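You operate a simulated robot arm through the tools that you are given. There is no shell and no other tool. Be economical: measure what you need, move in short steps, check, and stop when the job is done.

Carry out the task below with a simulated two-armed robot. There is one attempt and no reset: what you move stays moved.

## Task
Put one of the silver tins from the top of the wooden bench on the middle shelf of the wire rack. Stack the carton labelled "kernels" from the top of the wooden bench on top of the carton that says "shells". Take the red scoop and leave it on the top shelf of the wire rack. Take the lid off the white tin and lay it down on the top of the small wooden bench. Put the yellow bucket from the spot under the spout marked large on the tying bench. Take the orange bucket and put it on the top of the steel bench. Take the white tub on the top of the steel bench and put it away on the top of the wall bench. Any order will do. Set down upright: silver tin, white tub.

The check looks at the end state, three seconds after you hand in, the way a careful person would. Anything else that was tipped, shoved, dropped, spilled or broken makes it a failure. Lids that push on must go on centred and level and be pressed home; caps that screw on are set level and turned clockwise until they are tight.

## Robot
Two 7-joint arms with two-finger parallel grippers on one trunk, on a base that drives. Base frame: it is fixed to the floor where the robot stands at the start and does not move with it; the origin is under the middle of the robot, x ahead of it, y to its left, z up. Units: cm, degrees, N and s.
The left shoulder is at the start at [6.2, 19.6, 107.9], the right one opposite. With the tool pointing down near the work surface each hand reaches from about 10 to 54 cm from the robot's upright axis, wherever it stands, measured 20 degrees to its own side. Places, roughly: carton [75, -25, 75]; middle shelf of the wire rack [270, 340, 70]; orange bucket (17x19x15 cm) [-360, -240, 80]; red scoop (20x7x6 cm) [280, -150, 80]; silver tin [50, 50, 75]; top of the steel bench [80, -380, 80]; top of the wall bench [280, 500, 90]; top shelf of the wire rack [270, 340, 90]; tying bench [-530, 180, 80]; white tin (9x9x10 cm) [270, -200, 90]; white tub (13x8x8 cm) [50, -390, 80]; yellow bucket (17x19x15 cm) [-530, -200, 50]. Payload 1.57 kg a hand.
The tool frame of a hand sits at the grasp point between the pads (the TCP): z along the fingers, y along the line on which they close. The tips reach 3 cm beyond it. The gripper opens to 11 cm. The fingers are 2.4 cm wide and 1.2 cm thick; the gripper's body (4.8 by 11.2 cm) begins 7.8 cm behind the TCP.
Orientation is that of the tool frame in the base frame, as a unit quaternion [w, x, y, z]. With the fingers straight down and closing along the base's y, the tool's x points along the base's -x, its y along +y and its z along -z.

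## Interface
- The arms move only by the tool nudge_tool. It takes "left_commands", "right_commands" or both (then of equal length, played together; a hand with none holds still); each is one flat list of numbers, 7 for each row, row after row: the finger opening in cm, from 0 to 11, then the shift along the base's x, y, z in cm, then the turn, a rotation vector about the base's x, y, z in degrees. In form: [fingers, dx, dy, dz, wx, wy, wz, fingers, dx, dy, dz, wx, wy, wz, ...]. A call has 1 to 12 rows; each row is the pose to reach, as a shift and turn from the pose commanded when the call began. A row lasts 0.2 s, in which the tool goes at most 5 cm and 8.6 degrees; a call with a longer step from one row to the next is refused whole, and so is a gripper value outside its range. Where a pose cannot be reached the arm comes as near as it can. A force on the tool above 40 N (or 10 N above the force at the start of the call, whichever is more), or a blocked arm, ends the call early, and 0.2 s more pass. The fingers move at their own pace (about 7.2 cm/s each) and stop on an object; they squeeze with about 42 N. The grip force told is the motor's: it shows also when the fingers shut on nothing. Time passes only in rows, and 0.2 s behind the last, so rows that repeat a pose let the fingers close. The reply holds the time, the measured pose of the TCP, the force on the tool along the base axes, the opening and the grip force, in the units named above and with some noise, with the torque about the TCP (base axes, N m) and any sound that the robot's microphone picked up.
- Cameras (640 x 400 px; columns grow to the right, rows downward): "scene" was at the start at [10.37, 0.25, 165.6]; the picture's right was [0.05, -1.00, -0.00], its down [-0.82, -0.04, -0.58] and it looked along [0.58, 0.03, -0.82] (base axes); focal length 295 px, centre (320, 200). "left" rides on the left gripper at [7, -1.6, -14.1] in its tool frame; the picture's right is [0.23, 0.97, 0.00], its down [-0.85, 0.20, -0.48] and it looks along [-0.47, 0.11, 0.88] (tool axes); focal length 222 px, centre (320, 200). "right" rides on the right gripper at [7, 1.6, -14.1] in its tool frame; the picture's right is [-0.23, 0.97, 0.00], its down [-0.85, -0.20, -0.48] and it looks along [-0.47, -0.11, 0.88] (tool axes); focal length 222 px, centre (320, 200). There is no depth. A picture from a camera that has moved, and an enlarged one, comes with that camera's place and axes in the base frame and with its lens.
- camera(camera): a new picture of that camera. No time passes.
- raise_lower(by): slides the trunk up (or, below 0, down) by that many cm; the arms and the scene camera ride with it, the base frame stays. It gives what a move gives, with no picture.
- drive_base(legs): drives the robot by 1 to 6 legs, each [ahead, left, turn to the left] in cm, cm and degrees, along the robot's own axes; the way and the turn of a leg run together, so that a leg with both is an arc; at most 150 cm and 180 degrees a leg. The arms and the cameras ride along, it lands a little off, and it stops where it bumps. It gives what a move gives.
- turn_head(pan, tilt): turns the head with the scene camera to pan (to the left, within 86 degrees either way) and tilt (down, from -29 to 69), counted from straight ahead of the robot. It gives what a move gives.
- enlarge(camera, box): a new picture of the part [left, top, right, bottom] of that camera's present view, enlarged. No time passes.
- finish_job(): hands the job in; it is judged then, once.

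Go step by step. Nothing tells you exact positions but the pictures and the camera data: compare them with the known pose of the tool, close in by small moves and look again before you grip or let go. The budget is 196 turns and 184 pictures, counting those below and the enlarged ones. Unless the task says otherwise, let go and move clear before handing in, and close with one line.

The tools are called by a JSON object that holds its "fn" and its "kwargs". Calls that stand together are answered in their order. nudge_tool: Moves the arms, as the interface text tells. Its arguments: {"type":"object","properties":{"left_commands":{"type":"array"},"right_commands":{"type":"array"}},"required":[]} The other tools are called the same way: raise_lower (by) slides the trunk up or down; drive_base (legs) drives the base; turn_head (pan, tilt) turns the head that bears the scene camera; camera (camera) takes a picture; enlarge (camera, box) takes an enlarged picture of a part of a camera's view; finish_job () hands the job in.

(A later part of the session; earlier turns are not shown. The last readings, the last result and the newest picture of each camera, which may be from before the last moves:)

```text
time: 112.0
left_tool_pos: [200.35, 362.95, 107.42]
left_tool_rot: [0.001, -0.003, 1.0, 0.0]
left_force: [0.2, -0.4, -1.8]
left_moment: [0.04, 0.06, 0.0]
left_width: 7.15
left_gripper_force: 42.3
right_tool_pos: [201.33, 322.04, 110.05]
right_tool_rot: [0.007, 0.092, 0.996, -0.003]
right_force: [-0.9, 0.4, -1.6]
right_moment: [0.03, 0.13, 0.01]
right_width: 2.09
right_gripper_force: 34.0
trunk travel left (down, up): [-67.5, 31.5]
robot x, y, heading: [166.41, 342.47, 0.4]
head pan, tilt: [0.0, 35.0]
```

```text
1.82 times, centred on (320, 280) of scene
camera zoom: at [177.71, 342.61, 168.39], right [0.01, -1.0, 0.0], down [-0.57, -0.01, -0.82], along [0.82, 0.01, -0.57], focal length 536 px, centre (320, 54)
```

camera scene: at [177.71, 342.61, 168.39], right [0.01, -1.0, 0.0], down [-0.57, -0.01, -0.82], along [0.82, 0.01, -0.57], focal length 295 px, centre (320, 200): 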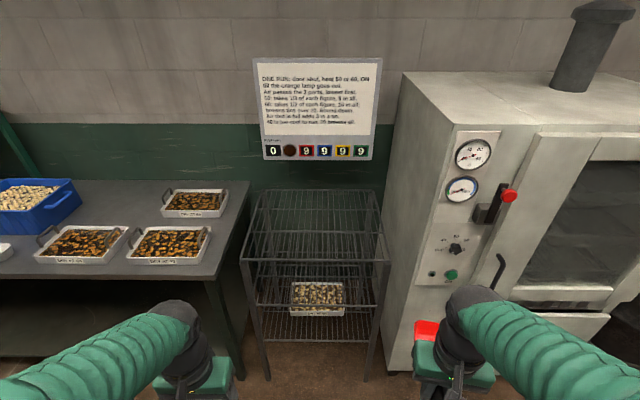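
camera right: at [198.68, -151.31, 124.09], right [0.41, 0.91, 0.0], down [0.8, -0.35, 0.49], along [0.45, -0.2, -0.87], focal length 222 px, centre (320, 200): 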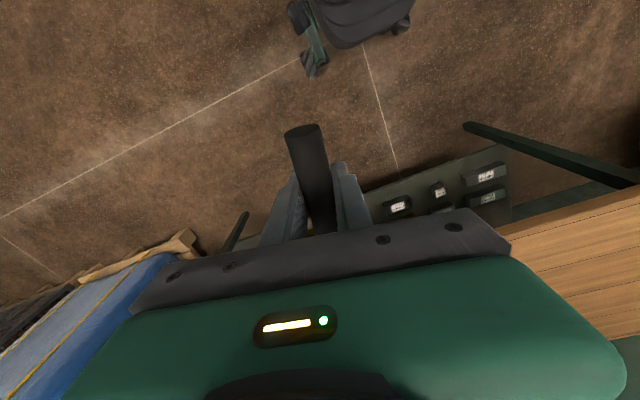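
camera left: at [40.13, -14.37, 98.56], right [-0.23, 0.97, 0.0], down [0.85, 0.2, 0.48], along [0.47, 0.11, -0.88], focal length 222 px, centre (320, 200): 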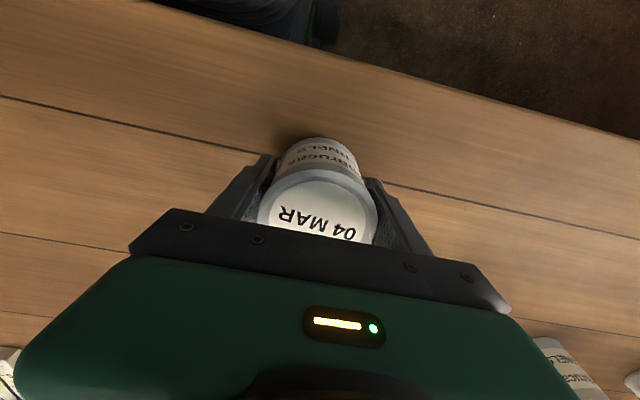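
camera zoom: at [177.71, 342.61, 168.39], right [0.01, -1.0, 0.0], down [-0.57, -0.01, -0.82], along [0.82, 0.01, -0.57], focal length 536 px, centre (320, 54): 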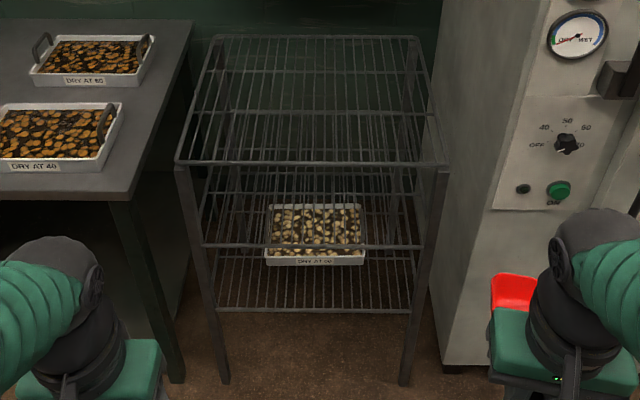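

Three shelves: top z≈91, middle z≈64, bottom z≈38; front x≈252, y 318–372. Drive up to it with both hands above the top shelf.

{"fn": "drive_base", "kwargs": {"legs": [[56, 0, -0.4]]}}

{"fn": "turn_head", "kwargs": {"pan": 0, "tilt": 58}}

{"fn": "camera", "kwargs": {"camera": "scene"}}

{"fn": "camera", "kwargs": {"camera": "right"}}

```text
time: 115.3
left_tool_pos: [256.67, 363.05, 107.85]
left_tool_rot: [0.003, -0.003, 1.0, 0.002]
left_force: [0.6, -1.2, -1.0]
left_moment: [0.05, 0.01, 0.0]
left_width: 7.12
left_gripper_force: 41.8
right_tool_pos: [257.84, 322.41, 110.13]
right_tool_rot: [0.008, 0.093, 0.996, -0.001]
right_force: [0.0, -0.6, -1.6]
right_moment: [0.08, 0.05, -0.03]
right_width: 2.12
right_gripper_force: 34.1
trunk travel left (down, up): [-67.5, 31.5]
robot x, y, heading: [222.65, 343.25, 0.7]
head pan, tilt: [0.0, 35.0]
```

```text
time: 116.2
left_tool_pos: [256.59, 362.4, 107.93]
left_tool_rot: [0.003, -0.003, 1.0, 0.006]
left_force: [0.3, -0.4, -2.0]
left_moment: [0.0, -0.03, 0.02]
left_width: 7.14
left_gripper_force: 42.0
right_tool_pos: [257.77, 321.34, 109.87]
right_tool_rot: [0.006, 0.093, 0.996, 0.003]
right_force: [-0.1, -0.4, -1.3]
right_moment: [0.02, 0.07, 0.0]
right_width: 2.12
right_gripper_force: 33.6
trunk travel left (down, up): [-67.5, 31.5]
robot x, y, heading: [222.53, 343.56, 0.7]
head pan, tilt: [0.0, 58.0]
```

```text
119 pictures are left
camera scene: at [232.09, 345.66, 165.34], right [0.01, -1.0, 0.01], down [-0.85, -0.01, -0.53], along [0.53, -0.01, -0.85], focal length 295 px, centre (320, 200)
```

scene: 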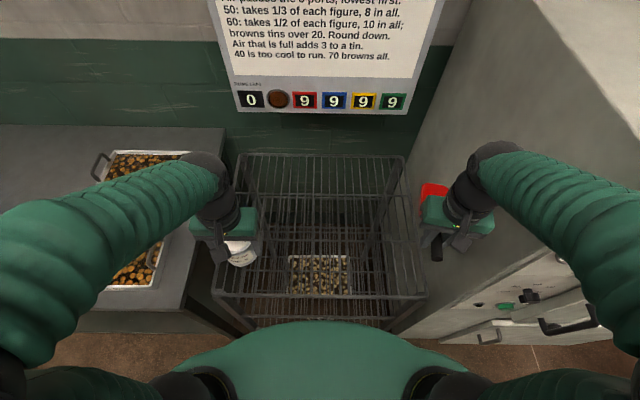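

```text
118 pictures are left
camera right: at [251.09, 324.36, 124.01], right [0.4, 0.91, 0.01], down [0.8, -0.36, 0.49], along [0.45, -0.19, -0.87], focal length 222 px, centre (320, 200)
```

right: 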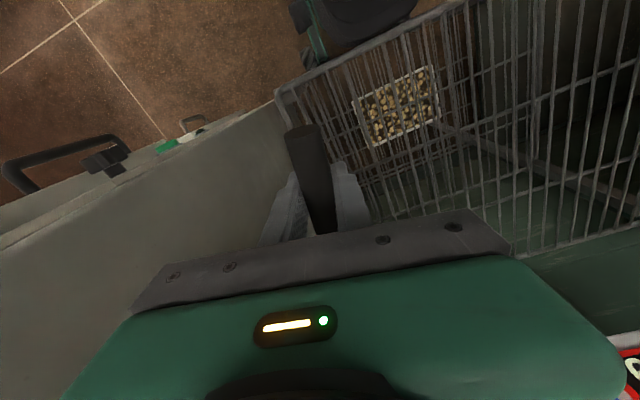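

Shelf spans y≈319–371 from x≈251. Move the scoop left to y≈334 and look before lowering.

{"fn": "nudge_tool", "kwargs": {"right_commands": [1, 1, 3, 0, 0, 0, 3, 1, 2, 6, 0, 0, 0, 6, 1, 3, 9, -2, 0, 0, 9, 1, 4, 12, -4, 0, 0, 11, 1, 4.5, 13, -7, 0, 0, 11, 1, 4.5, 13, -7, 0, 0, 11]}}

{"fn": "camera", "kwargs": {"camera": "right"}}

{"fn": "camera", "kwargs": {"camera": "scene"}}

```text
time: 117.6
left_tool_pos: [256.53, 362.17, 108.06]
left_tool_rot: [0.004, -0.004, 1.0, 0.008]
left_force: [0.5, 0.1, -1.2]
left_moment: [-0.02, -0.03, -0.03]
left_width: 7.11
left_gripper_force: 42.4
right_tool_pos: [262.31, 334.2, 102.85]
right_tool_rot: [0.006, -0.003, 1.0, 0.004]
right_force: [-0.5, -0.3, -1.1]
right_moment: [0.01, 0.08, 0.01]
right_width: 2.1
right_gripper_force: 35.0
trunk travel left (down, up): [-67.5, 31.5]
robot x, y, heading: [222.31, 343.24, 0.7]
head pan, tilt: [0.0, 58.0]
```

```text
117 pictures are left
camera right: at [255.19, 335.82, 116.93], right [0.22, 0.98, 0.01], down [0.85, -0.2, 0.49], along [0.48, -0.1, -0.87], focal length 222 px, centre (320, 200)
```

right: 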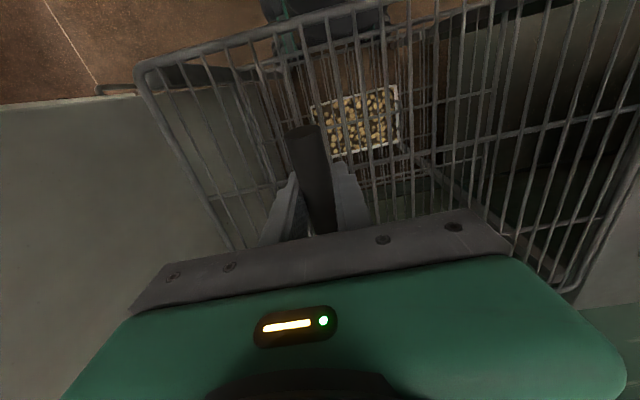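

```text
116 pictures are left
camera scene: at [232.0, 345.6, 165.35], right [0.01, -1.0, 0.01], down [-0.85, -0.01, -0.53], along [0.53, -0.01, -0.85], focal length 295 px, centre (320, 200)
```

scene: 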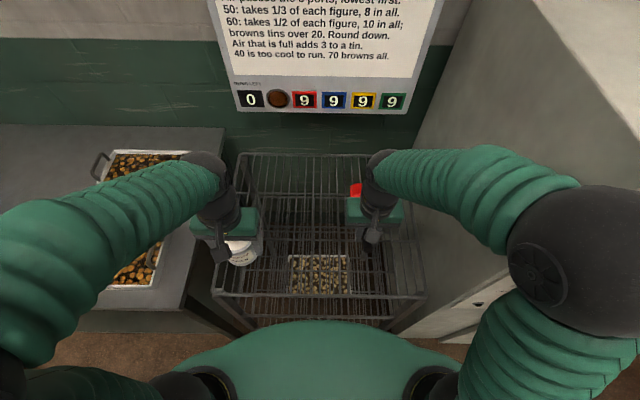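

The robot seems to lean slightly (something under the left wheel?). Back up 6 cm and check it levels out.

{"fn": "drive_base", "kwargs": {"legs": [[-6, -2, 0]]}}

{"fn": "nudge_tool", "kwargs": {"right_commands": [1, 0, 0, 0, 0, 0, 0, 1, 0, 0, 0, 0, 0, 0]}}

{"fn": "camera", "kwargs": {"camera": "scene"}}

```text
time: 118.6
left_tool_pos: [251.51, 361.39, 107.31]
left_tool_rot: [-0.001, -0.004, 1.0, 0.003]
left_force: [0.0, 1.6, -1.9]
left_moment: [-0.09, 0.02, 0.02]
left_width: 7.13
left_gripper_force: 41.5
right_tool_pos: [257.24, 333.56, 102.44]
right_tool_rot: [0.002, -0.005, 1.0, -0.001]
right_force: [-0.5, 1.1, -1.2]
right_moment: [-0.08, 0.15, -0.01]
right_width: 2.08
right_gripper_force: 34.5
trunk travel left (down, up): [-67.5, 31.5]
robot x, y, heading: [216.33, 341.39, 0.4]
head pan, tilt: [0.0, 58.0]
```

```text
time: 119.2
left_tool_pos: [251.03, 360.58, 107.73]
left_tool_rot: [0.001, -0.006, 1.0, 0.007]
left_force: [-0.6, 0.9, -1.2]
left_moment: [-0.03, 0.05, 0.0]
left_width: 7.13
left_gripper_force: 42.1
right_tool_pos: [256.7, 332.67, 102.45]
right_tool_rot: [0.004, -0.004, 1.0, 0.005]
right_force: [-0.6, 0.6, -1.0]
right_moment: [-0.05, 0.12, 0.04]
right_width: 2.11
right_gripper_force: 34.2
trunk travel left (down, up): [-67.5, 31.5]
robot x, y, heading: [216.22, 341.63, 0.4]
head pan, tilt: [0.0, 58.0]
```

```text
115 pictures are left
camera scene: at [226.97, 341.8, 165.16], right [0.01, -1.0, 0.0], down [-0.85, -0.01, -0.53], along [0.53, 0.0, -0.85], focal length 295 px, centre (320, 200)
```

scene: 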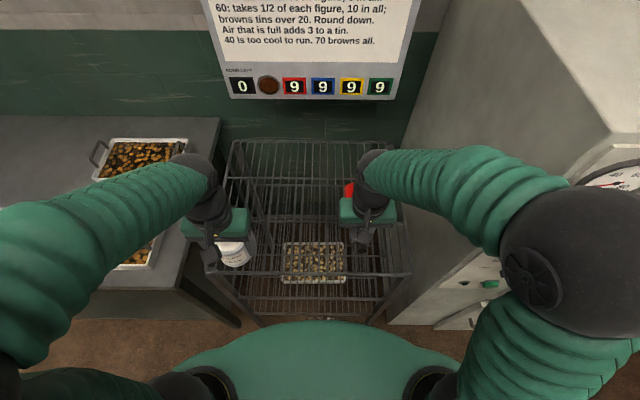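

Level again. Move the scoop forward 6 cm and lower onto the top shelf.

{"fn": "nudge_tool", "kwargs": {"right_commands": [1, 3, 0, 0, 0, 0, 0, 1, 6, 0, 0, 0, 0, 0, 1, 6, 0, -2, 0, 0, 0, 1, 6, 0, -4, 0, 0, 0, 1, 6, 0, -5.5, 0, 0, 0, 1, 6, 0, -6.5, 0, 0, 0, 1, 6, 0, -6.5, 0, 0, 0]}}

{"fn": "camera", "kwargs": {"camera": "right"}}

{"fn": "enlarge", "kwargs": {"camera": "scene", "box": [200, 120, 440, 300]}}

```text
time: 120.8
left_tool_pos: [250.8, 360.04, 107.78]
left_tool_rot: [0.002, -0.005, 1.0, 0.009]
left_force: [-0.2, -0.2, -1.7]
left_moment: [0.0, 0.01, -0.03]
left_width: 7.13
left_gripper_force: 42.3
right_tool_pos: [262.42, 332.28, 96.2]
right_tool_rot: [0.006, -0.005, 1.0, 0.005]
right_force: [0.0, 0.2, -1.6]
right_moment: [-0.01, 0.07, 0.03]
right_width: 2.1
right_gripper_force: 34.3
trunk travel left (down, up): [-67.5, 31.5]
robot x, y, heading: [216.51, 341.49, 0.6]
head pan, tilt: [0.0, 58.0]
```

```text
114 pictures are left
camera right: at [255.36, 333.75, 110.26], right [0.22, 0.98, 0.01], down [0.85, -0.2, 0.49], along [0.48, -0.1, -0.87], focal length 222 px, centre (320, 200)
```

right: 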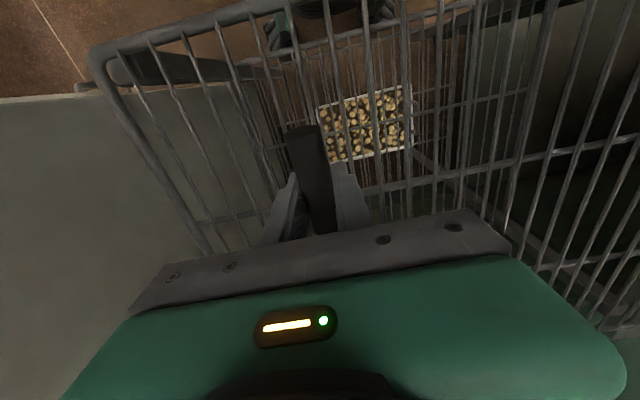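

```text
2.22 times, centred on (320, 210) of scene
camera zoom: at [226.46, 341.54, 165.19], right [0.01, -1.0, 0.0], down [-0.85, -0.01, -0.53], along [0.53, 0.01, -0.85], focal length 656 px, centre (320, 178)
```

zoom: 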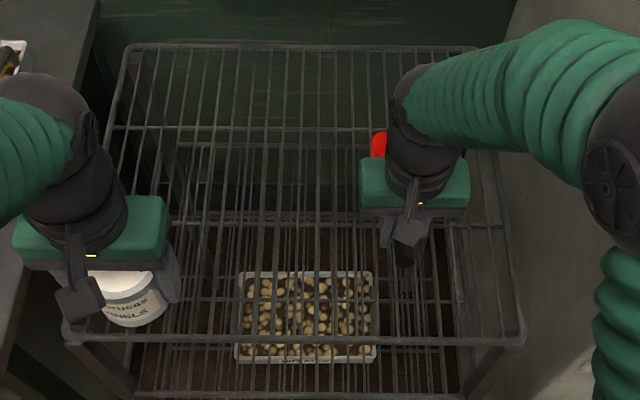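

Continue lowering gently until contact.

{"fn": "nudge_tool", "kwargs": {"right_commands": [1, 0, 0, -0.5, 0, 0, 0, 1, 0, 0, -1, 0, 0, 0, 1, 0, 0, -1.4, 0, 0, 0, 1, 0, 0, -1.4, 0, 0, 0]}}

```text
time: 121.8
left_tool_pos: [250.59, 360.2, 107.95]
left_tool_rot: [0.003, -0.004, 1.0, 0.01]
left_force: [0.0, -0.8, -1.6]
left_moment: [-0.04, 0.02, 0.0]
left_width: 7.13
left_gripper_force: 42.4
right_tool_pos: [262.42, 332.47, 94.9]
right_tool_rot: [0.008, -0.005, 1.0, 0.006]
right_force: [3.6, -0.6, 33.0]
right_moment: [-0.57, 0.36, 0.35]
right_width: 2.09
right_gripper_force: 34.0
trunk travel left (down, up): [-67.5, 31.5]
robot x, y, heading: [216.56, 341.44, 0.4]
head pan, tilt: [0.0, 58.0]
```

Contact on the shelf. Ease up slightly, open, and lift straight up.

{"fn": "nudge_tool", "kwargs": {"right_commands": [1, 0, 0, 0.3, 0, 0, 0, 2.6, 0, 0, 0.3, 0, 0, 0, 4, 0, 0, 0.3, 0, 0, 0, 5, 0, 0, 0.5, 0, 0, 0, 5, 0, 0, 3, 0, 0, 0, 5, 0, 0, 7, 0, 0, 0, 5, 0, 0, 11, 0, 0, 0, 5, -2, 0, 15, 0, 0, 0, 5, -4, -1, 18, 0, 0, 0]}}

{"fn": "camera", "kwargs": {"camera": "right"}}

{"fn": "enlarge", "kwargs": {"camera": "scene", "box": [200, 120, 440, 300]}}

```text
time: 123.8
left_tool_pos: [250.54, 359.99, 107.91]
left_tool_rot: [0.003, -0.004, 1.0, 0.01]
left_force: [-0.6, 0.4, -2.5]
left_moment: [0.04, 0.05, -0.01]
left_width: 7.1
left_gripper_force: 42.5
right_tool_pos: [258.11, 331.28, 112.92]
right_tool_rot: [0.006, -0.004, 1.0, 0.006]
right_force: [-0.2, 0.2, -0.1]
right_moment: [0.02, 0.01, -0.02]
right_width: 4.99
right_gripper_force: 0.1
trunk travel left (down, up): [-67.5, 31.5]
robot x, y, heading: [216.18, 341.06, 0.6]
head pan, tilt: [0.0, 58.0]
```

```text
112 pictures are left
camera right: at [251.11, 332.72, 127.0], right [0.22, 0.98, 0.01], down [0.85, -0.2, 0.49], along [0.48, -0.1, -0.87], focal length 222 px, centre (320, 200)
```

right: 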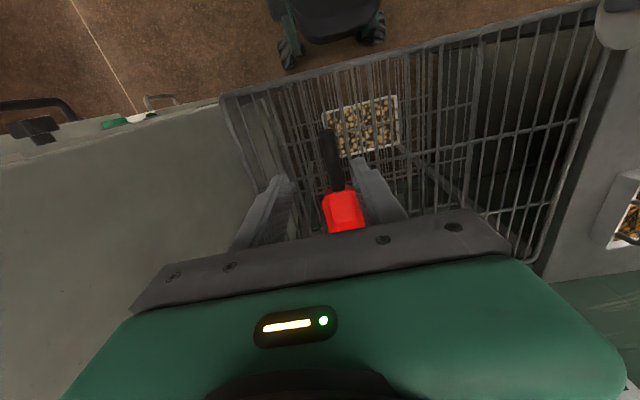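

```text
2.22 times, centred on (320, 210) of scene
camera zoom: at [226.12, 341.5, 165.21], right [0.01, -1.0, 0.0], down [-0.85, -0.01, -0.53], along [0.53, 0.01, -0.85], focal length 656 px, centre (320, 178)
```

zoom: 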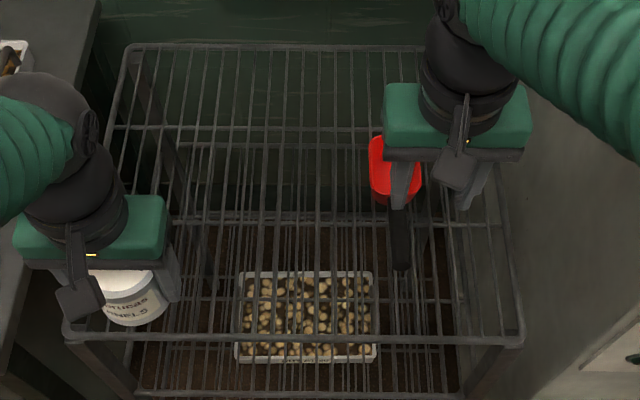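

Scoop rests on the top shelf. To put the tin on the middle shelf I'll set it temporarily on the top shelf front, then regrasp it with the hand pitched forward.

{"fn": "nudge_tool", "kwargs": {"left_commands": [4, 2, -2, 0, 0, 0, 0, 4, 4, -4, 0, 0, 0, 0, 4, 6, -6, -1, 0, 0, 0, 4, 8, -8, -3, 0, 0, 0, 4, 8, -8, -6, 0, 0, 0, 4, 8, -8, -9, 0, 0, 0, 4, 8, -8, -10.5, 0, 0, 0, 4, 8, -8, -11.5, 0, 0, 0], "right_commands": [5, -3, -1, 0, 0, 0, 0, 5, -6, -2, 0, 0, 0, 0, 5, -9, -3, 0, 0, 0, 0, 5, -12, -3, 0, 0, 0, 0, 5, -15, -3, 0, 0, 0, 0, 5, -15, -3, 0, 0, 0, 0, 5, -15, -3, 0, 0, 0, 0, 5, -15, -3, 0, 0, 0, 0]}}

{"fn": "enlarge", "kwargs": {"camera": "scene", "box": [200, 120, 440, 300]}}

{"fn": "camera", "kwargs": {"camera": "left"}}

```text
time: 125.6
left_tool_pos: [258.79, 352.05, 96.5]
left_tool_rot: [0.008, -0.005, 1.0, 0.008]
left_force: [1.6, 1.0, 20.1]
left_moment: [-0.5, 0.23, 0.03]
left_width: 7.1
left_gripper_force: 41.8
right_tool_pos: [244.45, 328.44, 112.17]
right_tool_rot: [0.007, -0.005, 1.0, 0.005]
right_force: [1.3, 0.6, 0.0]
right_moment: [-0.01, -0.01, 0.01]
right_width: 5.0
right_gripper_force: 0.1
right hand out of reach, approached as far as the arm can: row 5, 6, 7, 8
trunk travel left (down, up): [-67.5, 31.5]
robot x, y, heading: [216.64, 341.56, 0.6]
head pan, tilt: [0.0, 58.0]
```

```text
2.22 times, centred on (320, 210) of scene
camera zoom: at [225.93, 341.61, 165.28], right [0.01, -1.0, 0.0], down [-0.85, -0.01, -0.53], along [0.53, 0.01, -0.85], focal length 656 px, centre (320, 178)
```

zoom: 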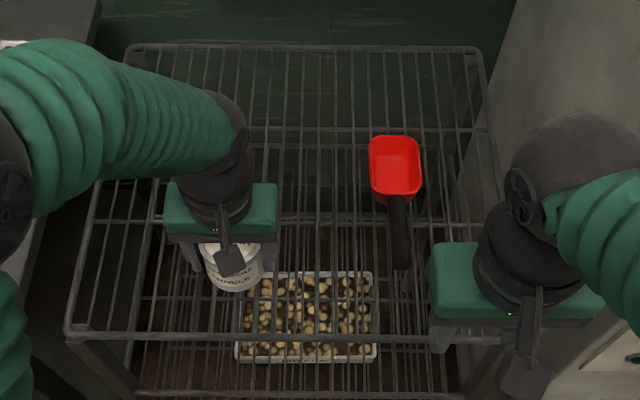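

```text
109 pictures are left
camera left: at [251.59, 350.06, 110.47], right [-0.24, 0.97, 0.01], down [0.85, 0.2, 0.49], along [0.48, 0.13, -0.87], focal length 222 px, centre (320, 200)
```

left: 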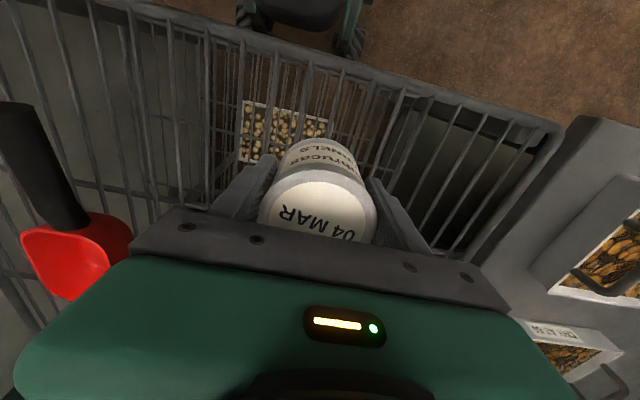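

Tin is on the shelf. Release, rise, pull back, and pitch the hand 50° forward.

{"fn": "nudge_tool", "kwargs": {"left_commands": [5, 0, 0, 0.2, 0, 0, 0, 8, 0, 0, 0.2, 0, 0, 0, 10, 0, 0, 0.4, 0, 0, 0, 10, 0, 0, 3, 0, 0, 0, 10, 0, 0, 7, 0, 0, 0, 10, 0, 0, 10, 0, 0, 0, 10, -3, 0, 11, 0, -8, 0, 10, -6, 0, 12, 0, -16, 0, 10, -9, 0, 12, 0, -24, 0, 10, -12, 0, 12, 0, -32, 0, 10, -14, 0, 12, 0, -40, 0, 10, -15, 0, 12, 0, -48, 0]}}

{"fn": "camera", "kwargs": {"camera": "left"}}

{"fn": "enlarge", "kwargs": {"camera": "scene", "box": [160, 120, 440, 330]}}

```text
time: 128.1
left_tool_pos: [253.87, 350.47, 114.77]
left_tool_rot: [0.359, -0.14, 0.922, 0.019]
left_force: [0.5, 0.0, 0.6]
left_moment: [0.0, -0.04, 0.0]
left_width: 9.99
left_gripper_force: 0.1
left hand out of reach, approached as far as the arm can: row 9, 10, 11, 12
right_tool_pos: [244.57, 328.43, 112.13]
right_tool_rot: [0.006, -0.004, 1.0, 0.006]
right_force: [0.0, -0.1, -0.1]
right_moment: [0.01, -0.02, -0.05]
right_width: 5.02
right_gripper_force: 0.1
trunk travel left (down, up): [-67.5, 31.5]
robot x, y, heading: [216.2, 341.43, 0.7]
head pan, tilt: [0.0, 58.0]
stopped in row 12 (left hand): the arm was blocked; the commanded pose is now the measured one
```

```text
108 pictures are left
camera left: at [240.13, 345.25, 120.63], right [-0.42, 0.88, -0.22], down [0.23, 0.34, 0.91], along [0.88, 0.34, -0.35], focal length 222 px, centre (320, 200)
```

left: 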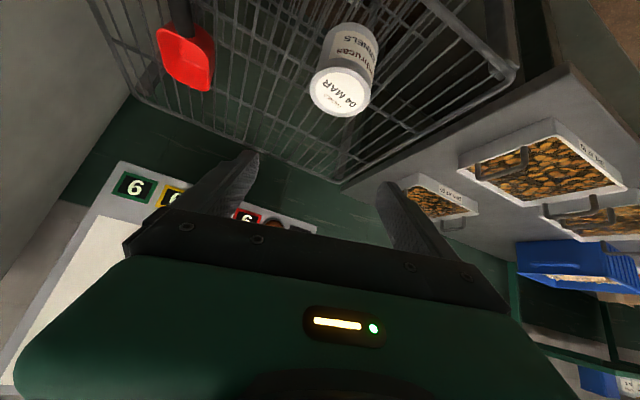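

```text
1.90 times, centred on (300, 225) of scene
camera zoom: at [226.2, 341.56, 165.24], right [0.01, -1.0, 0.0], down [-0.85, -0.01, -0.53], along [0.53, 0.01, -0.85], focal length 562 px, centre (358, 152)
```

zoom: 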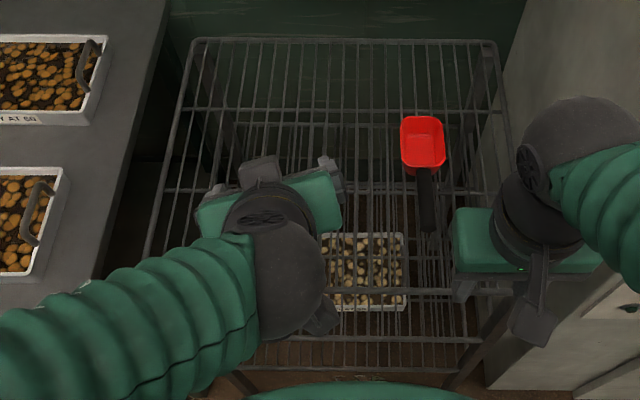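

The tin stands freely on the top shelf. The pitched arm needs more room, so back off 15 cm and square the hand.

{"fn": "drive_base", "kwargs": {"legs": [[-15, 0, -0.5]]}}

{"fn": "nudge_tool", "kwargs": {"left_commands": [10, 1, 0, -1, 1.2, -1.9, -3.9, 10, 2, 0.5, -2, 2.4, -3.7, -7.8, 10, 3, 1, -4, 3.6, -5.5, -11.6, 10, 4, 1.5, -6, 4.8, -7.4, -15.5, 10, 5, 1.5, -8, 4.8, -7.4, -15.5, 10, 5, 1.5, -9, 4.8, -7.4, -15.5]}}

{"fn": "camera", "kwargs": {"camera": "left"}}

{"fn": "camera", "kwargs": {"camera": "scene"}}

```text
time: 129.5
left_tool_pos: [239.4, 349.94, 114.52]
left_tool_rot: [0.359, -0.135, 0.923, 0.018]
left_force: [0.9, 0.9, 0.4]
left_moment: [0.0, 0.04, -0.03]
left_width: 9.98
left_gripper_force: 0.0
right_tool_pos: [229.9, 328.12, 111.98]
right_tool_rot: [0.005, 0.0, 1.0, 0.006]
right_force: [0.0, -0.3, 0.0]
right_moment: [0.0, 0.0, 0.01]
right_width: 4.98
right_gripper_force: 0.0
trunk travel left (down, up): [-67.5, 31.5]
robot x, y, heading: [201.43, 340.95, 0.2]
head pan, tilt: [0.0, 58.0]
```

```text
time: 130.9
left_tool_pos: [247.44, 349.75, 107.13]
left_tool_rot: [0.421, 0.005, 0.907, 0.0]
left_force: [0.1, -0.8, -0.4]
left_moment: [0.03, -0.03, -0.02]
left_width: 10.0
left_gripper_force: 0.1
left hand out of reach, approached as far as the arm can: row 2, 3, 4, 5, 6
right_tool_pos: [229.79, 328.12, 112.1]
right_tool_rot: [0.006, 0.001, 1.0, 0.006]
right_force: [-0.1, 0.2, -0.1]
right_moment: [0.0, -0.01, -0.01]
right_width: 5.0
right_gripper_force: 0.0
trunk travel left (down, up): [-67.5, 31.5]
robot x, y, heading: [201.69, 341.32, -0.1]
head pan, tilt: [0.0, 58.0]
```

```text
106 pictures are left
camera left: at [232.23, 348.17, 110.84], right [-0.14, 0.98, -0.17], down [0.19, 0.19, 0.96], along [0.97, 0.1, -0.21], focal length 222 px, centre (320, 200)
```

left: 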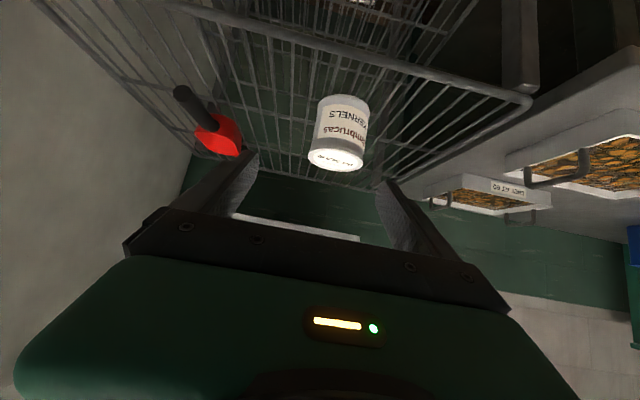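

```text
105 pictures are left
camera scene: at [211.4, 341.35, 165.21], right [0.0, -1.0, 0.0], down [-0.85, 0.0, -0.53], along [0.53, 0.0, -0.85], focal length 295 px, centre (320, 200)
```

scene: 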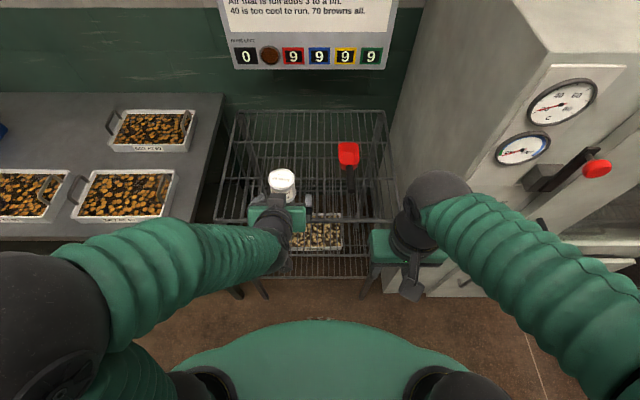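

Hand is squared at 50° pitch. Approach the tin along the finger direction in two stages.

{"fn": "nudge_tool", "kwargs": {"left_commands": [10, 1.5, 1, -1, 0, 0, 0, 10, 3, 2, -2, 0, 0, 0, 10, 5, 2.2, -4, 0, 0, 0, 10, 5, 2.2, -4, 0, 0, 0]}}

{"fn": "camera", "kwargs": {"camera": "left"}}

```text
time: 131.9
left_tool_pos: [252.58, 352.04, 103.18]
left_tool_rot: [0.423, 0.006, 0.906, -0.002]
left_force: [0.1, -0.1, -0.4]
left_moment: [0.04, -0.02, -0.02]
left_width: 9.99
left_gripper_force: 0.1
right_tool_pos: [229.66, 328.04, 112.19]
right_tool_rot: [0.005, 0.001, 1.0, 0.006]
right_force: [-0.4, 0.5, -0.8]
right_moment: [0.06, -0.02, 0.01]
right_width: 5.01
right_gripper_force: 0.0
trunk travel left (down, up): [-67.5, 31.5]
robot x, y, heading: [201.45, 341.35, 0.0]
head pan, tilt: [0.0, 58.0]
```

```text
104 pictures are left
camera left: at [237.24, 350.47, 106.9], right [-0.14, 0.98, -0.17], down [0.19, 0.2, 0.96], along [0.97, 0.1, -0.21], focal length 222 px, centre (320, 200)
```

left: 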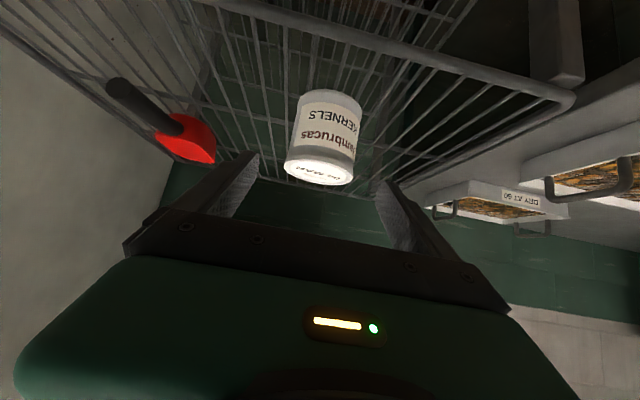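

{"fn": "nudge_tool", "kwargs": {"left_commands": [10, 1.5, 0, -1.7, 0, 0, 0, 10, 3, 0, -3.4, 0, 0, 0, 10, 4.5, 0, -5, 0, 0, 0, 10, 6, 0, -6.3, 0, 0, 0, 8, 6, 0, -6.3, 0, 0, 0, 5, 6, 0, -6.3, 0, 0, 0, 5, 6, 0, -6.3, 0, 0, 0, 5, 6, 0, -6.3, 0, 0, 0]}}

{"fn": "camera", "kwargs": {"camera": "left"}}

{"fn": "enlarge", "kwargs": {"camera": "scene", "box": [200, 100, 400, 260]}}

```text
time: 133.7
left_tool_pos: [258.59, 351.98, 96.78]
left_tool_rot: [0.422, 0.005, 0.906, -0.001]
left_force: [0.4, 0.0, 0.4]
left_moment: [-0.02, 0.02, 0.0]
left_width: 7.15
left_gripper_force: 42.0
right_tool_pos: [229.64, 328.08, 112.12]
right_tool_rot: [0.006, 0.001, 1.0, 0.005]
right_force: [-0.7, -0.4, 0.2]
right_moment: [-0.01, -0.01, -0.03]
right_width: 5.01
right_gripper_force: 0.1
trunk travel left (down, up): [-67.5, 31.5]
robot x, y, heading: [201.21, 341.44, 0.1]
head pan, tilt: [0.0, 58.0]
```

```text
103 pictures are left
camera left: at [243.27, 350.45, 100.49], right [-0.14, 0.98, -0.17], down [0.19, 0.2, 0.96], along [0.97, 0.1, -0.21], focal length 222 px, centre (320, 200)
```

left: 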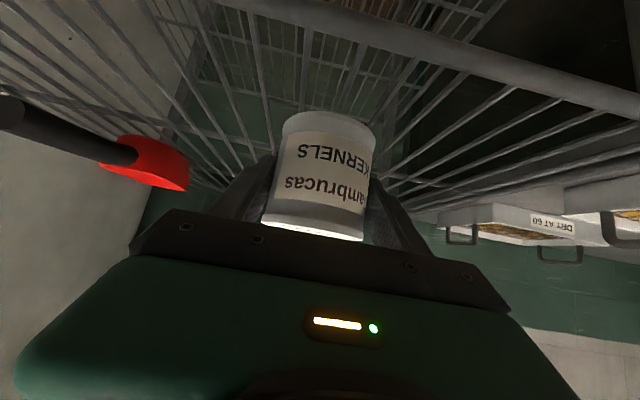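

```text
2.50 times, centred on (300, 180) of scene
camera zoom: at [211.54, 341.43, 165.2], right [0.0, -1.0, 0.0], down [-0.85, 0.0, -0.53], along [0.53, 0.0, -0.85], focal length 738 px, centre (370, 250)
```

zoom: 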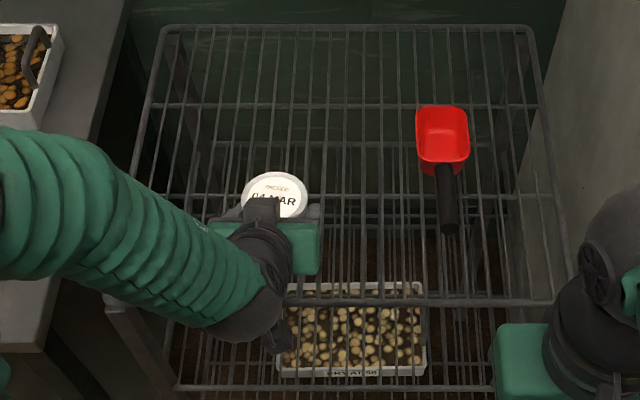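

Tin regrasped with pitched hand. Lift, back out, shift right 14 cm, and lower the trunk to middle-shelf height.

{"fn": "nudge_tool", "kwargs": {"left_commands": [5, 0, 0, 1, 0, 0, 0, 5, 0, 0, 3, 0, 0, 0, 5, 0, 0, 4, 0, 0, 0, 5, 0, 0, 4, 0, 0, 0]}}

{"fn": "drive_base", "kwargs": {"legs": [[-17, 0, 0], [0, -14, 0]]}}

{"fn": "raise_lower", "kwargs": {"by": -27}}

{"fn": "turn_head", "kwargs": {"pan": 0, "tilt": 40}}

{"fn": "camera", "kwargs": {"camera": "scene"}}

{"fn": "camera", "kwargs": {"camera": "left"}}

```text
time: 134.7
left_tool_pos: [258.59, 351.76, 100.67]
left_tool_rot: [0.422, 0.006, 0.907, -0.002]
left_force: [-0.2, 0.0, -1.1]
left_moment: [0.03, 0.04, 0.0]
left_width: 7.13
left_gripper_force: 42.4
right_tool_pos: [229.67, 328.16, 112.09]
right_tool_rot: [0.005, 0.001, 1.0, 0.005]
right_force: [-0.1, -0.2, 0.2]
right_moment: [0.01, -0.01, -0.03]
right_width: 5.0
right_gripper_force: 0.1
trunk travel left (down, up): [-67.5, 31.5]
robot x, y, heading: [201.67, 341.45, -0.1]
head pan, tilt: [0.0, 58.0]
```

```text
time: 137.1
left_tool_pos: [241.13, 339.74, 100.72]
left_tool_rot: [0.422, 0.0, 0.907, -0.007]
left_force: [-0.3, 0.9, -1.6]
left_moment: [-0.08, 0.0, -0.06]
left_width: 7.12
left_gripper_force: 42.3
right_tool_pos: [212.19, 315.98, 112.18]
right_tool_rot: [0.005, -0.001, 1.0, -0.002]
right_force: [-0.2, 0.1, -0.4]
right_moment: [-0.07, 0.04, 0.01]
right_width: 5.01
right_gripper_force: 0.1
trunk travel left (down, up): [-67.5, 31.5]
robot x, y, heading: [184.13, 327.53, 0.2]
head pan, tilt: [0.0, 58.0]
```

```text
time: 139.8
left_tool_pos: [241.12, 337.87, 73.67]
left_tool_rot: [0.422, 0.004, 0.907, 0.001]
left_force: [-0.6, 0.9, -3.0]
left_moment: [0.02, 0.04, 0.01]
left_width: 7.11
left_gripper_force: 41.9
right_tool_pos: [212.22, 313.95, 85.01]
right_tool_rot: [0.006, -0.001, 1.0, 0.007]
right_force: [-0.5, -0.3, 0.2]
right_moment: [0.01, 0.03, 0.01]
right_width: 4.99
right_gripper_force: 0.1
trunk travel left (down, up): [-40.5, 58.5]
robot x, y, heading: [184.05, 326.94, 0.1]
head pan, tilt: [0.0, 58.0]
```

```text
time: 140.7
left_tool_pos: [241.11, 337.9, 73.77]
left_tool_rot: [0.422, 0.003, 0.906, 0.001]
left_force: [0.6, -0.6, -3.1]
left_moment: [0.02, 0.04, 0.0]
left_width: 7.12
left_gripper_force: 41.7
right_tool_pos: [212.17, 314.07, 84.98]
right_tool_rot: [0.006, -0.001, 1.0, 0.007]
right_force: [0.0, -0.3, -0.8]
right_moment: [-0.01, -0.01, 0.0]
right_width: 4.99
right_gripper_force: 0.0
trunk travel left (down, up): [-40.5, 58.5]
robot x, y, heading: [184.47, 327.25, -0.3]
head pan, tilt: [0.0, 40.0]
```

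```text
101 pictures are left
camera scene: at [195.77, 327.57, 140.62], right [0.0, -1.0, 0.0], down [-0.64, 0.0, -0.76], along [0.76, 0.0, -0.64], focal length 295 px, centre (320, 200)
```

scene: 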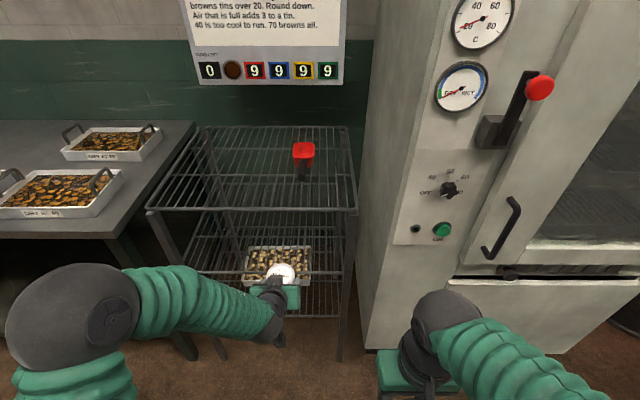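

```text
100 pictures are left
camera left: at [225.79, 336.31, 77.49], right [-0.14, 0.98, -0.17], down [0.19, 0.19, 0.96], along [0.97, 0.1, -0.21], focal length 222 px, centre (320, 200)
```

left: 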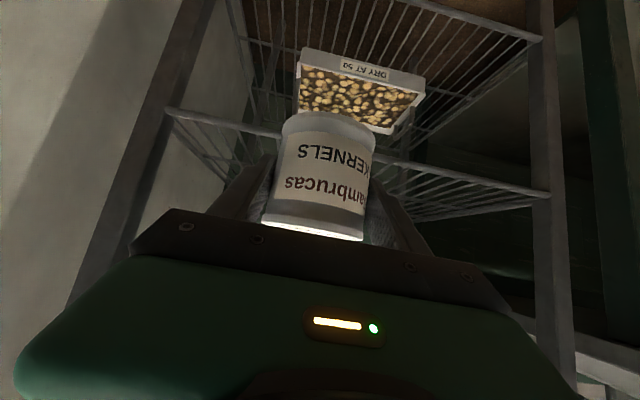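

Middle-shelf bar is at z≈65, tin bottom at ≈69: clear. Drive in 17 cm.

{"fn": "drive_base", "kwargs": {"legs": [[17, 0, 0]]}}

{"fn": "nudge_tool", "kwargs": {"left_commands": [5, 0, 0, 0, 0, 0, 0, 5, 0, 0, 0, 0, 0, 0]}}

{"fn": "camera", "kwargs": {"camera": "left"}}

{"fn": "camera", "kwargs": {"camera": "scene"}}

```text
time: 142.1
left_tool_pos: [257.98, 337.69, 73.65]
left_tool_rot: [0.421, 0.006, 0.907, 0.001]
left_force: [0.7, -0.8, -2.4]
left_moment: [0.04, -0.01, 0.0]
left_width: 7.11
left_gripper_force: 42.2
right_tool_pos: [229.2, 313.89, 84.93]
right_tool_rot: [0.005, 0.0, 1.0, 0.007]
right_force: [0.6, 0.0, -0.4]
right_moment: [0.0, 0.0, 0.01]
right_width: 5.04
right_gripper_force: 0.0
trunk travel left (down, up): [-40.5, 58.5]
robot x, y, heading: [201.03, 327.49, -0.2]
head pan, tilt: [0.0, 40.0]
```

```text
time: 142.7
left_tool_pos: [257.7, 337.8, 73.79]
left_tool_rot: [0.422, 0.006, 0.907, 0.0]
left_force: [0.7, -0.2, -2.7]
left_moment: [0.01, 0.02, 0.01]
left_width: 7.11
left_gripper_force: 42.1
right_tool_pos: [228.96, 313.88, 85.07]
right_tool_rot: [0.006, -0.001, 1.0, 0.007]
right_force: [-0.6, -0.3, 0.1]
right_moment: [0.02, 0.03, -0.01]
right_width: 5.01
right_gripper_force: 0.1
trunk travel left (down, up): [-40.5, 58.5]
robot x, y, heading: [200.88, 327.65, -0.2]
head pan, tilt: [0.0, 40.0]
```

```text
99 pictures are left
camera left: at [242.54, 336.22, 77.47], right [-0.14, 0.98, -0.17], down [0.19, 0.19, 0.96], along [0.97, 0.1, -0.21], focal length 222 px, centre (320, 200)
```

left: 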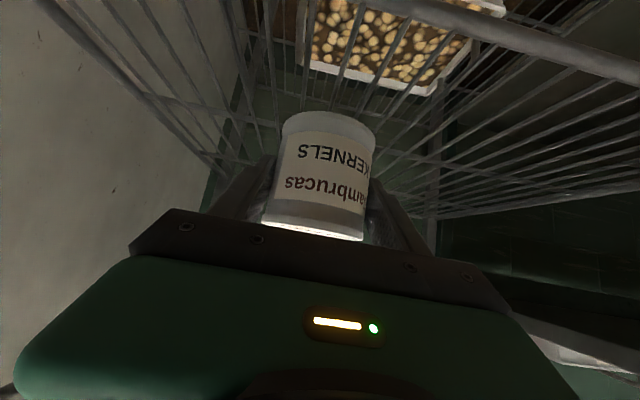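

```text
98 pictures are left
camera scene: at [212.54, 327.56, 140.63], right [0.0, -1.0, 0.0], down [-0.64, 0.0, -0.76], along [0.76, 0.0, -0.64], focal length 295 px, centre (320, 200)
```

scene: 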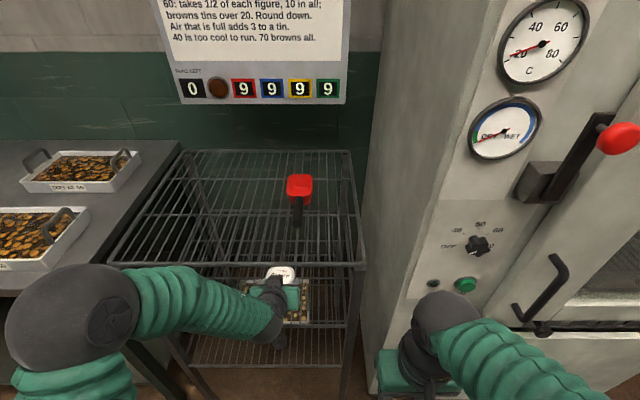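

Tin is inside above the middle shelf. Move 2 cm further in and lower until contact.

{"fn": "nudge_tool", "kwargs": {"left_commands": [5, 1.5, 0, 0, 0, 0, 0, 5, 2.5, 0, -1, 0, 0, 0, 5, 2.5, 0, -2, 0, 0, 0, 5, 2.5, 0, -2.7, 0, 0, 0, 5, 2.5, 0, -3.2, 0, 0, 0, 5, 2.5, 0, -3.2, 0, 0, 0]}}

{"fn": "camera", "kwargs": {"camera": "left"}}

```text
time: 144.1
left_tool_pos: [260.4, 337.63, 70.75]
left_tool_rot: [0.424, 0.005, 0.906, 0.002]
left_force: [-0.3, -1.0, 7.9]
left_moment: [-0.22, 0.18, -0.03]
left_width: 7.12
left_gripper_force: 41.9
right_tool_pos: [228.84, 313.9, 85.02]
right_tool_rot: [0.007, 0.0, 1.0, 0.007]
right_force: [0.0, 0.5, -0.6]
right_moment: [0.02, -0.02, 0.02]
right_width: 5.02
right_gripper_force: 0.1
trunk travel left (down, up): [-40.5, 58.5]
robot x, y, heading: [200.88, 327.67, 0.1]
head pan, tilt: [0.0, 40.0]
```

```text
97 pictures are left
camera left: at [245.0, 336.19, 74.4], right [-0.14, 0.98, -0.17], down [0.18, 0.19, 0.96], along [0.97, 0.1, -0.2], focal length 222 px, centre (320, 200)
```

left: 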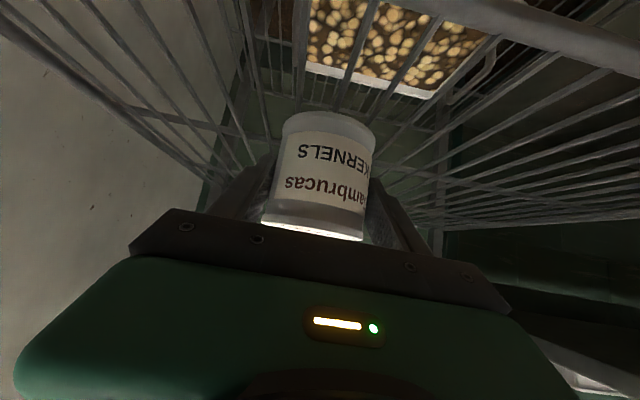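

Contact. Release and withdraw along the finger line.

{"fn": "nudge_tool", "kwargs": {"left_commands": [7.5, 0, 0, -0.1, 0, 0, 0, 9, 0, 0, 0, 0, 0, 0, 10.5, 0, 0, 0, 0, 0, 0, 10.5, -2, 0, 1, 0, 0, 0, 10.5, -4, 0, 2, 0, 0, 0, 10.5, -7, 0, 4, 0, 0, 0, 10.5, -10, 0, 6, 0, 0, 0]}}

{"fn": "camera", "kwargs": {"camera": "left"}}

{"fn": "drive_base", "kwargs": {"legs": [[-40, 0, 0]]}}

{"fn": "camera", "kwargs": {"camera": "scene"}}

```text
time: 145.7
left_tool_pos: [250.16, 337.86, 76.72]
left_tool_rot: [0.422, 0.006, 0.907, 0.0]
left_force: [-0.3, -0.4, 1.0]
left_moment: [0.0, -0.03, 0.02]
left_width: 10.47
left_gripper_force: 0.1
right_tool_pos: [228.81, 313.94, 84.91]
right_tool_rot: [0.006, 0.0, 1.0, 0.006]
right_force: [0.0, 0.0, -0.5]
right_moment: [0.05, -0.05, -0.01]
right_width: 5.0
right_gripper_force: 0.0
trunk travel left (down, up): [-40.5, 58.5]
robot x, y, heading: [200.76, 327.52, 0.0]
head pan, tilt: [0.0, 40.0]
```

```text
96 pictures are left
camera left: at [234.91, 336.28, 80.3], right [-0.14, 0.98, -0.17], down [0.18, 0.19, 0.96], along [0.97, 0.1, -0.21], focal length 222 px, centre (320, 200)
```

left: 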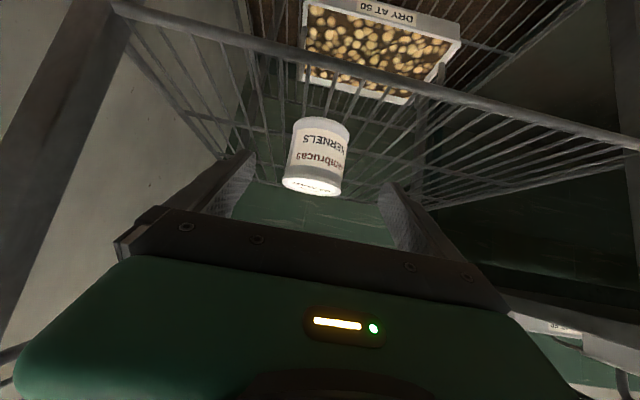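

```text
time: 148.2
left_tool_pos: [210.63, 337.88, 76.66]
left_tool_rot: [0.423, 0.006, 0.906, 0.001]
left_force: [-0.7, 0.3, -0.2]
left_moment: [-0.02, 0.01, -0.02]
left_width: 10.52
left_gripper_force: 0.1
right_tool_pos: [189.22, 313.9, 85.03]
right_tool_rot: [0.007, 0.002, 1.0, 0.006]
right_force: [-0.2, 0.0, 0.7]
right_moment: [-0.04, -0.01, -0.01]
right_width: 5.0
right_gripper_force: 0.0
trunk travel left (down, up): [-40.5, 58.5]
robot x, y, heading: [161.22, 327.35, -0.1]
head pan, tilt: [0.0, 40.0]
```

```text
95 pictures are left
camera scene: at [172.73, 327.62, 140.64], right [0.0, -1.0, 0.0], down [-0.64, 0.0, -0.77], along [0.77, 0.0, -0.64], focal length 295 px, centre (320, 200)
```

scene: 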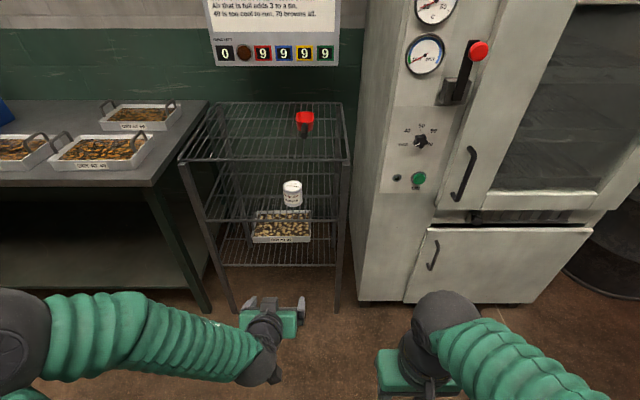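

Tin and scoop are placed. Straighten the left hand, raise the trunk, and turn around to look west.

{"fn": "nudge_tool", "kwargs": {"left_commands": [10, -2, 1.5, 0, 0, 8, 0, 10, -4, 3, 0, 0, 16, 0, 10, -6, 4.5, 0, 0, 24, 0, 10, -8, 6, 0, 0, 32, 0, 10, -10, 7.5, 0, 0, 40, 0, 10, -12, 9, 0, 0, 48, 0, 10, -13, 9, 0, 0, 50, 0]}}

{"fn": "raise_lower", "kwargs": {"by": 27}}

{"fn": "drive_base", "kwargs": {"legs": [[0, 0, 90], [0, 0, 90]]}}

{"fn": "turn_head", "kwargs": {"pan": 0, "tilt": 20}}

{"fn": "camera", "kwargs": {"camera": "scene"}}

```text
time: 149.8
left_tool_pos: [197.71, 346.9, 76.78]
left_tool_rot: [-0.001, 0.005, 1.0, -0.002]
left_force: [-0.8, -0.7, 0.3]
left_moment: [0.01, -0.02, -0.03]
left_width: 9.98
left_gripper_force: 0.0
left hand out of reach, approached as far as the arm can: row 3
right_tool_pos: [189.18, 313.87, 85.01]
right_tool_rot: [0.006, 0.002, 1.0, 0.006]
right_force: [0.2, 0.3, -0.3]
right_moment: [-0.03, 0.0, -0.02]
right_width: 5.0
right_gripper_force: 0.1
trunk travel left (down, up): [-40.5, 58.5]
robot x, y, heading: [161.03, 327.6, -0.2]
head pan, tilt: [0.0, 40.0]
```

```text
time: 152.5
left_tool_pos: [197.74, 346.78, 103.65]
left_tool_rot: [-0.001, 0.005, 1.0, -0.003]
left_force: [0.2, 0.1, 0.6]
left_moment: [0.01, 0.01, 0.01]
left_width: 9.99
left_gripper_force: 0.2
right_tool_pos: [189.31, 313.83, 112.08]
right_tool_rot: [0.006, 0.001, 1.0, 0.007]
right_force: [0.2, -0.3, 0.1]
right_moment: [0.01, -0.03, -0.06]
right_width: 5.0
right_gripper_force: 0.2
trunk travel left (down, up): [-67.5, 31.5]
robot x, y, heading: [160.81, 327.35, -0.2]
head pan, tilt: [0.0, 40.0]
```

```text
time: 160.6
left_tool_pos: [125.09, 307.77, 103.78]
left_tool_rot: [-0.002, 1.0, 0.001, 0.0]
left_force: [-0.8, -0.5, -0.1]
left_moment: [0.0, -0.04, -0.04]
left_width: 10.01
left_gripper_force: 0.0
right_tool_pos: [133.13, 340.82, 112.0]
right_tool_rot: [0.007, 1.0, 0.007, -0.006]
right_force: [0.6, -0.4, 0.1]
right_moment: [-0.01, -0.02, 0.03]
right_width: 5.01
right_gripper_force: 0.1
trunk travel left (down, up): [-67.5, 31.5]
robot x, y, heading: [161.27, 327.45, -179.2]
head pan, tilt: [0.0, 40.0]
```

```text
time: 161.4
left_tool_pos: [125.08, 307.83, 103.66]
left_tool_rot: [-0.002, 1.0, 0.001, 0.001]
left_force: [-0.2, 0.2, -0.2]
left_moment: [0.0, 0.03, -0.02]
left_width: 9.98
left_gripper_force: 0.1
right_tool_pos: [133.15, 340.77, 112.06]
right_tool_rot: [0.007, 1.0, 0.006, -0.006]
right_force: [0.5, 0.2, -0.1]
right_moment: [-0.03, -0.02, 0.02]
right_width: 5.01
right_gripper_force: 0.0
trunk travel left (down, up): [-67.5, 31.5]
robot x, y, heading: [161.14, 327.67, -179.1]
head pan, tilt: [0.0, 20.0]
```

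```text
94 pictures are left
camera scene: at [148.63, 327.43, 170.77], right [-0.01, 1.0, 0.0], down [0.34, 0.0, -0.94], along [-0.94, -0.01, -0.34], focal length 295 px, centre (320, 200)
```

scene: 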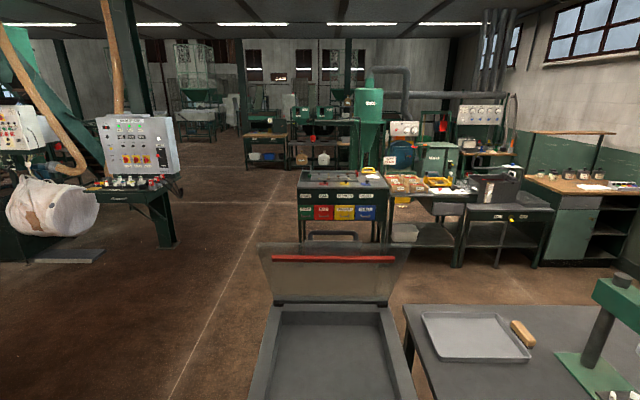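

The way west along y≈240 looks open (white line). Drive there: sidestep to y≈242, then 300 cm west.

{"fn": "drive_base", "kwargs": {"legs": [[0, 85, -0.9], [150, 0, 0], [100, 5, 0]]}}

{"fn": "camera", "kwargs": {"camera": "scene"}}

```text
time: 177.9
left_tool_pos: [-127.58, 217.65, 103.66]
left_tool_rot: [-0.003, 1.0, -0.001, 0.0]
left_force: [-0.4, -0.8, -0.1]
left_moment: [0.03, 0.01, -0.01]
left_width: 10.01
left_gripper_force: 0.0
right_tool_pos: [-119.53, 250.57, 112.09]
right_tool_rot: [0.007, 1.0, 0.004, -0.006]
right_force: [0.0, 0.4, -0.2]
right_moment: [0.02, 0.0, -0.02]
right_width: 5.0
right_gripper_force: 0.1
trunk travel left (down, up): [-67.5, 31.5]
robot x, y, heading: [-91.2, 237.51, -179.4]
head pan, tilt: [0.0, 20.0]
```

```text
93 pictures are left
camera scene: at [-104.06, 237.21, 170.79], right [-0.01, 1.0, 0.0], down [0.34, 0.0, -0.94], along [-0.94, -0.01, -0.34], focal length 295 px, centre (320, 200)
```

scene: 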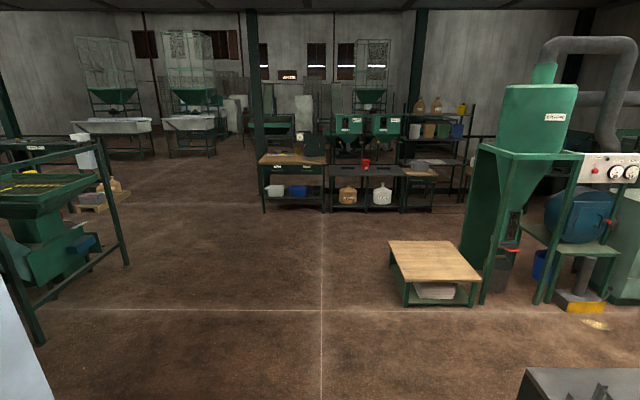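

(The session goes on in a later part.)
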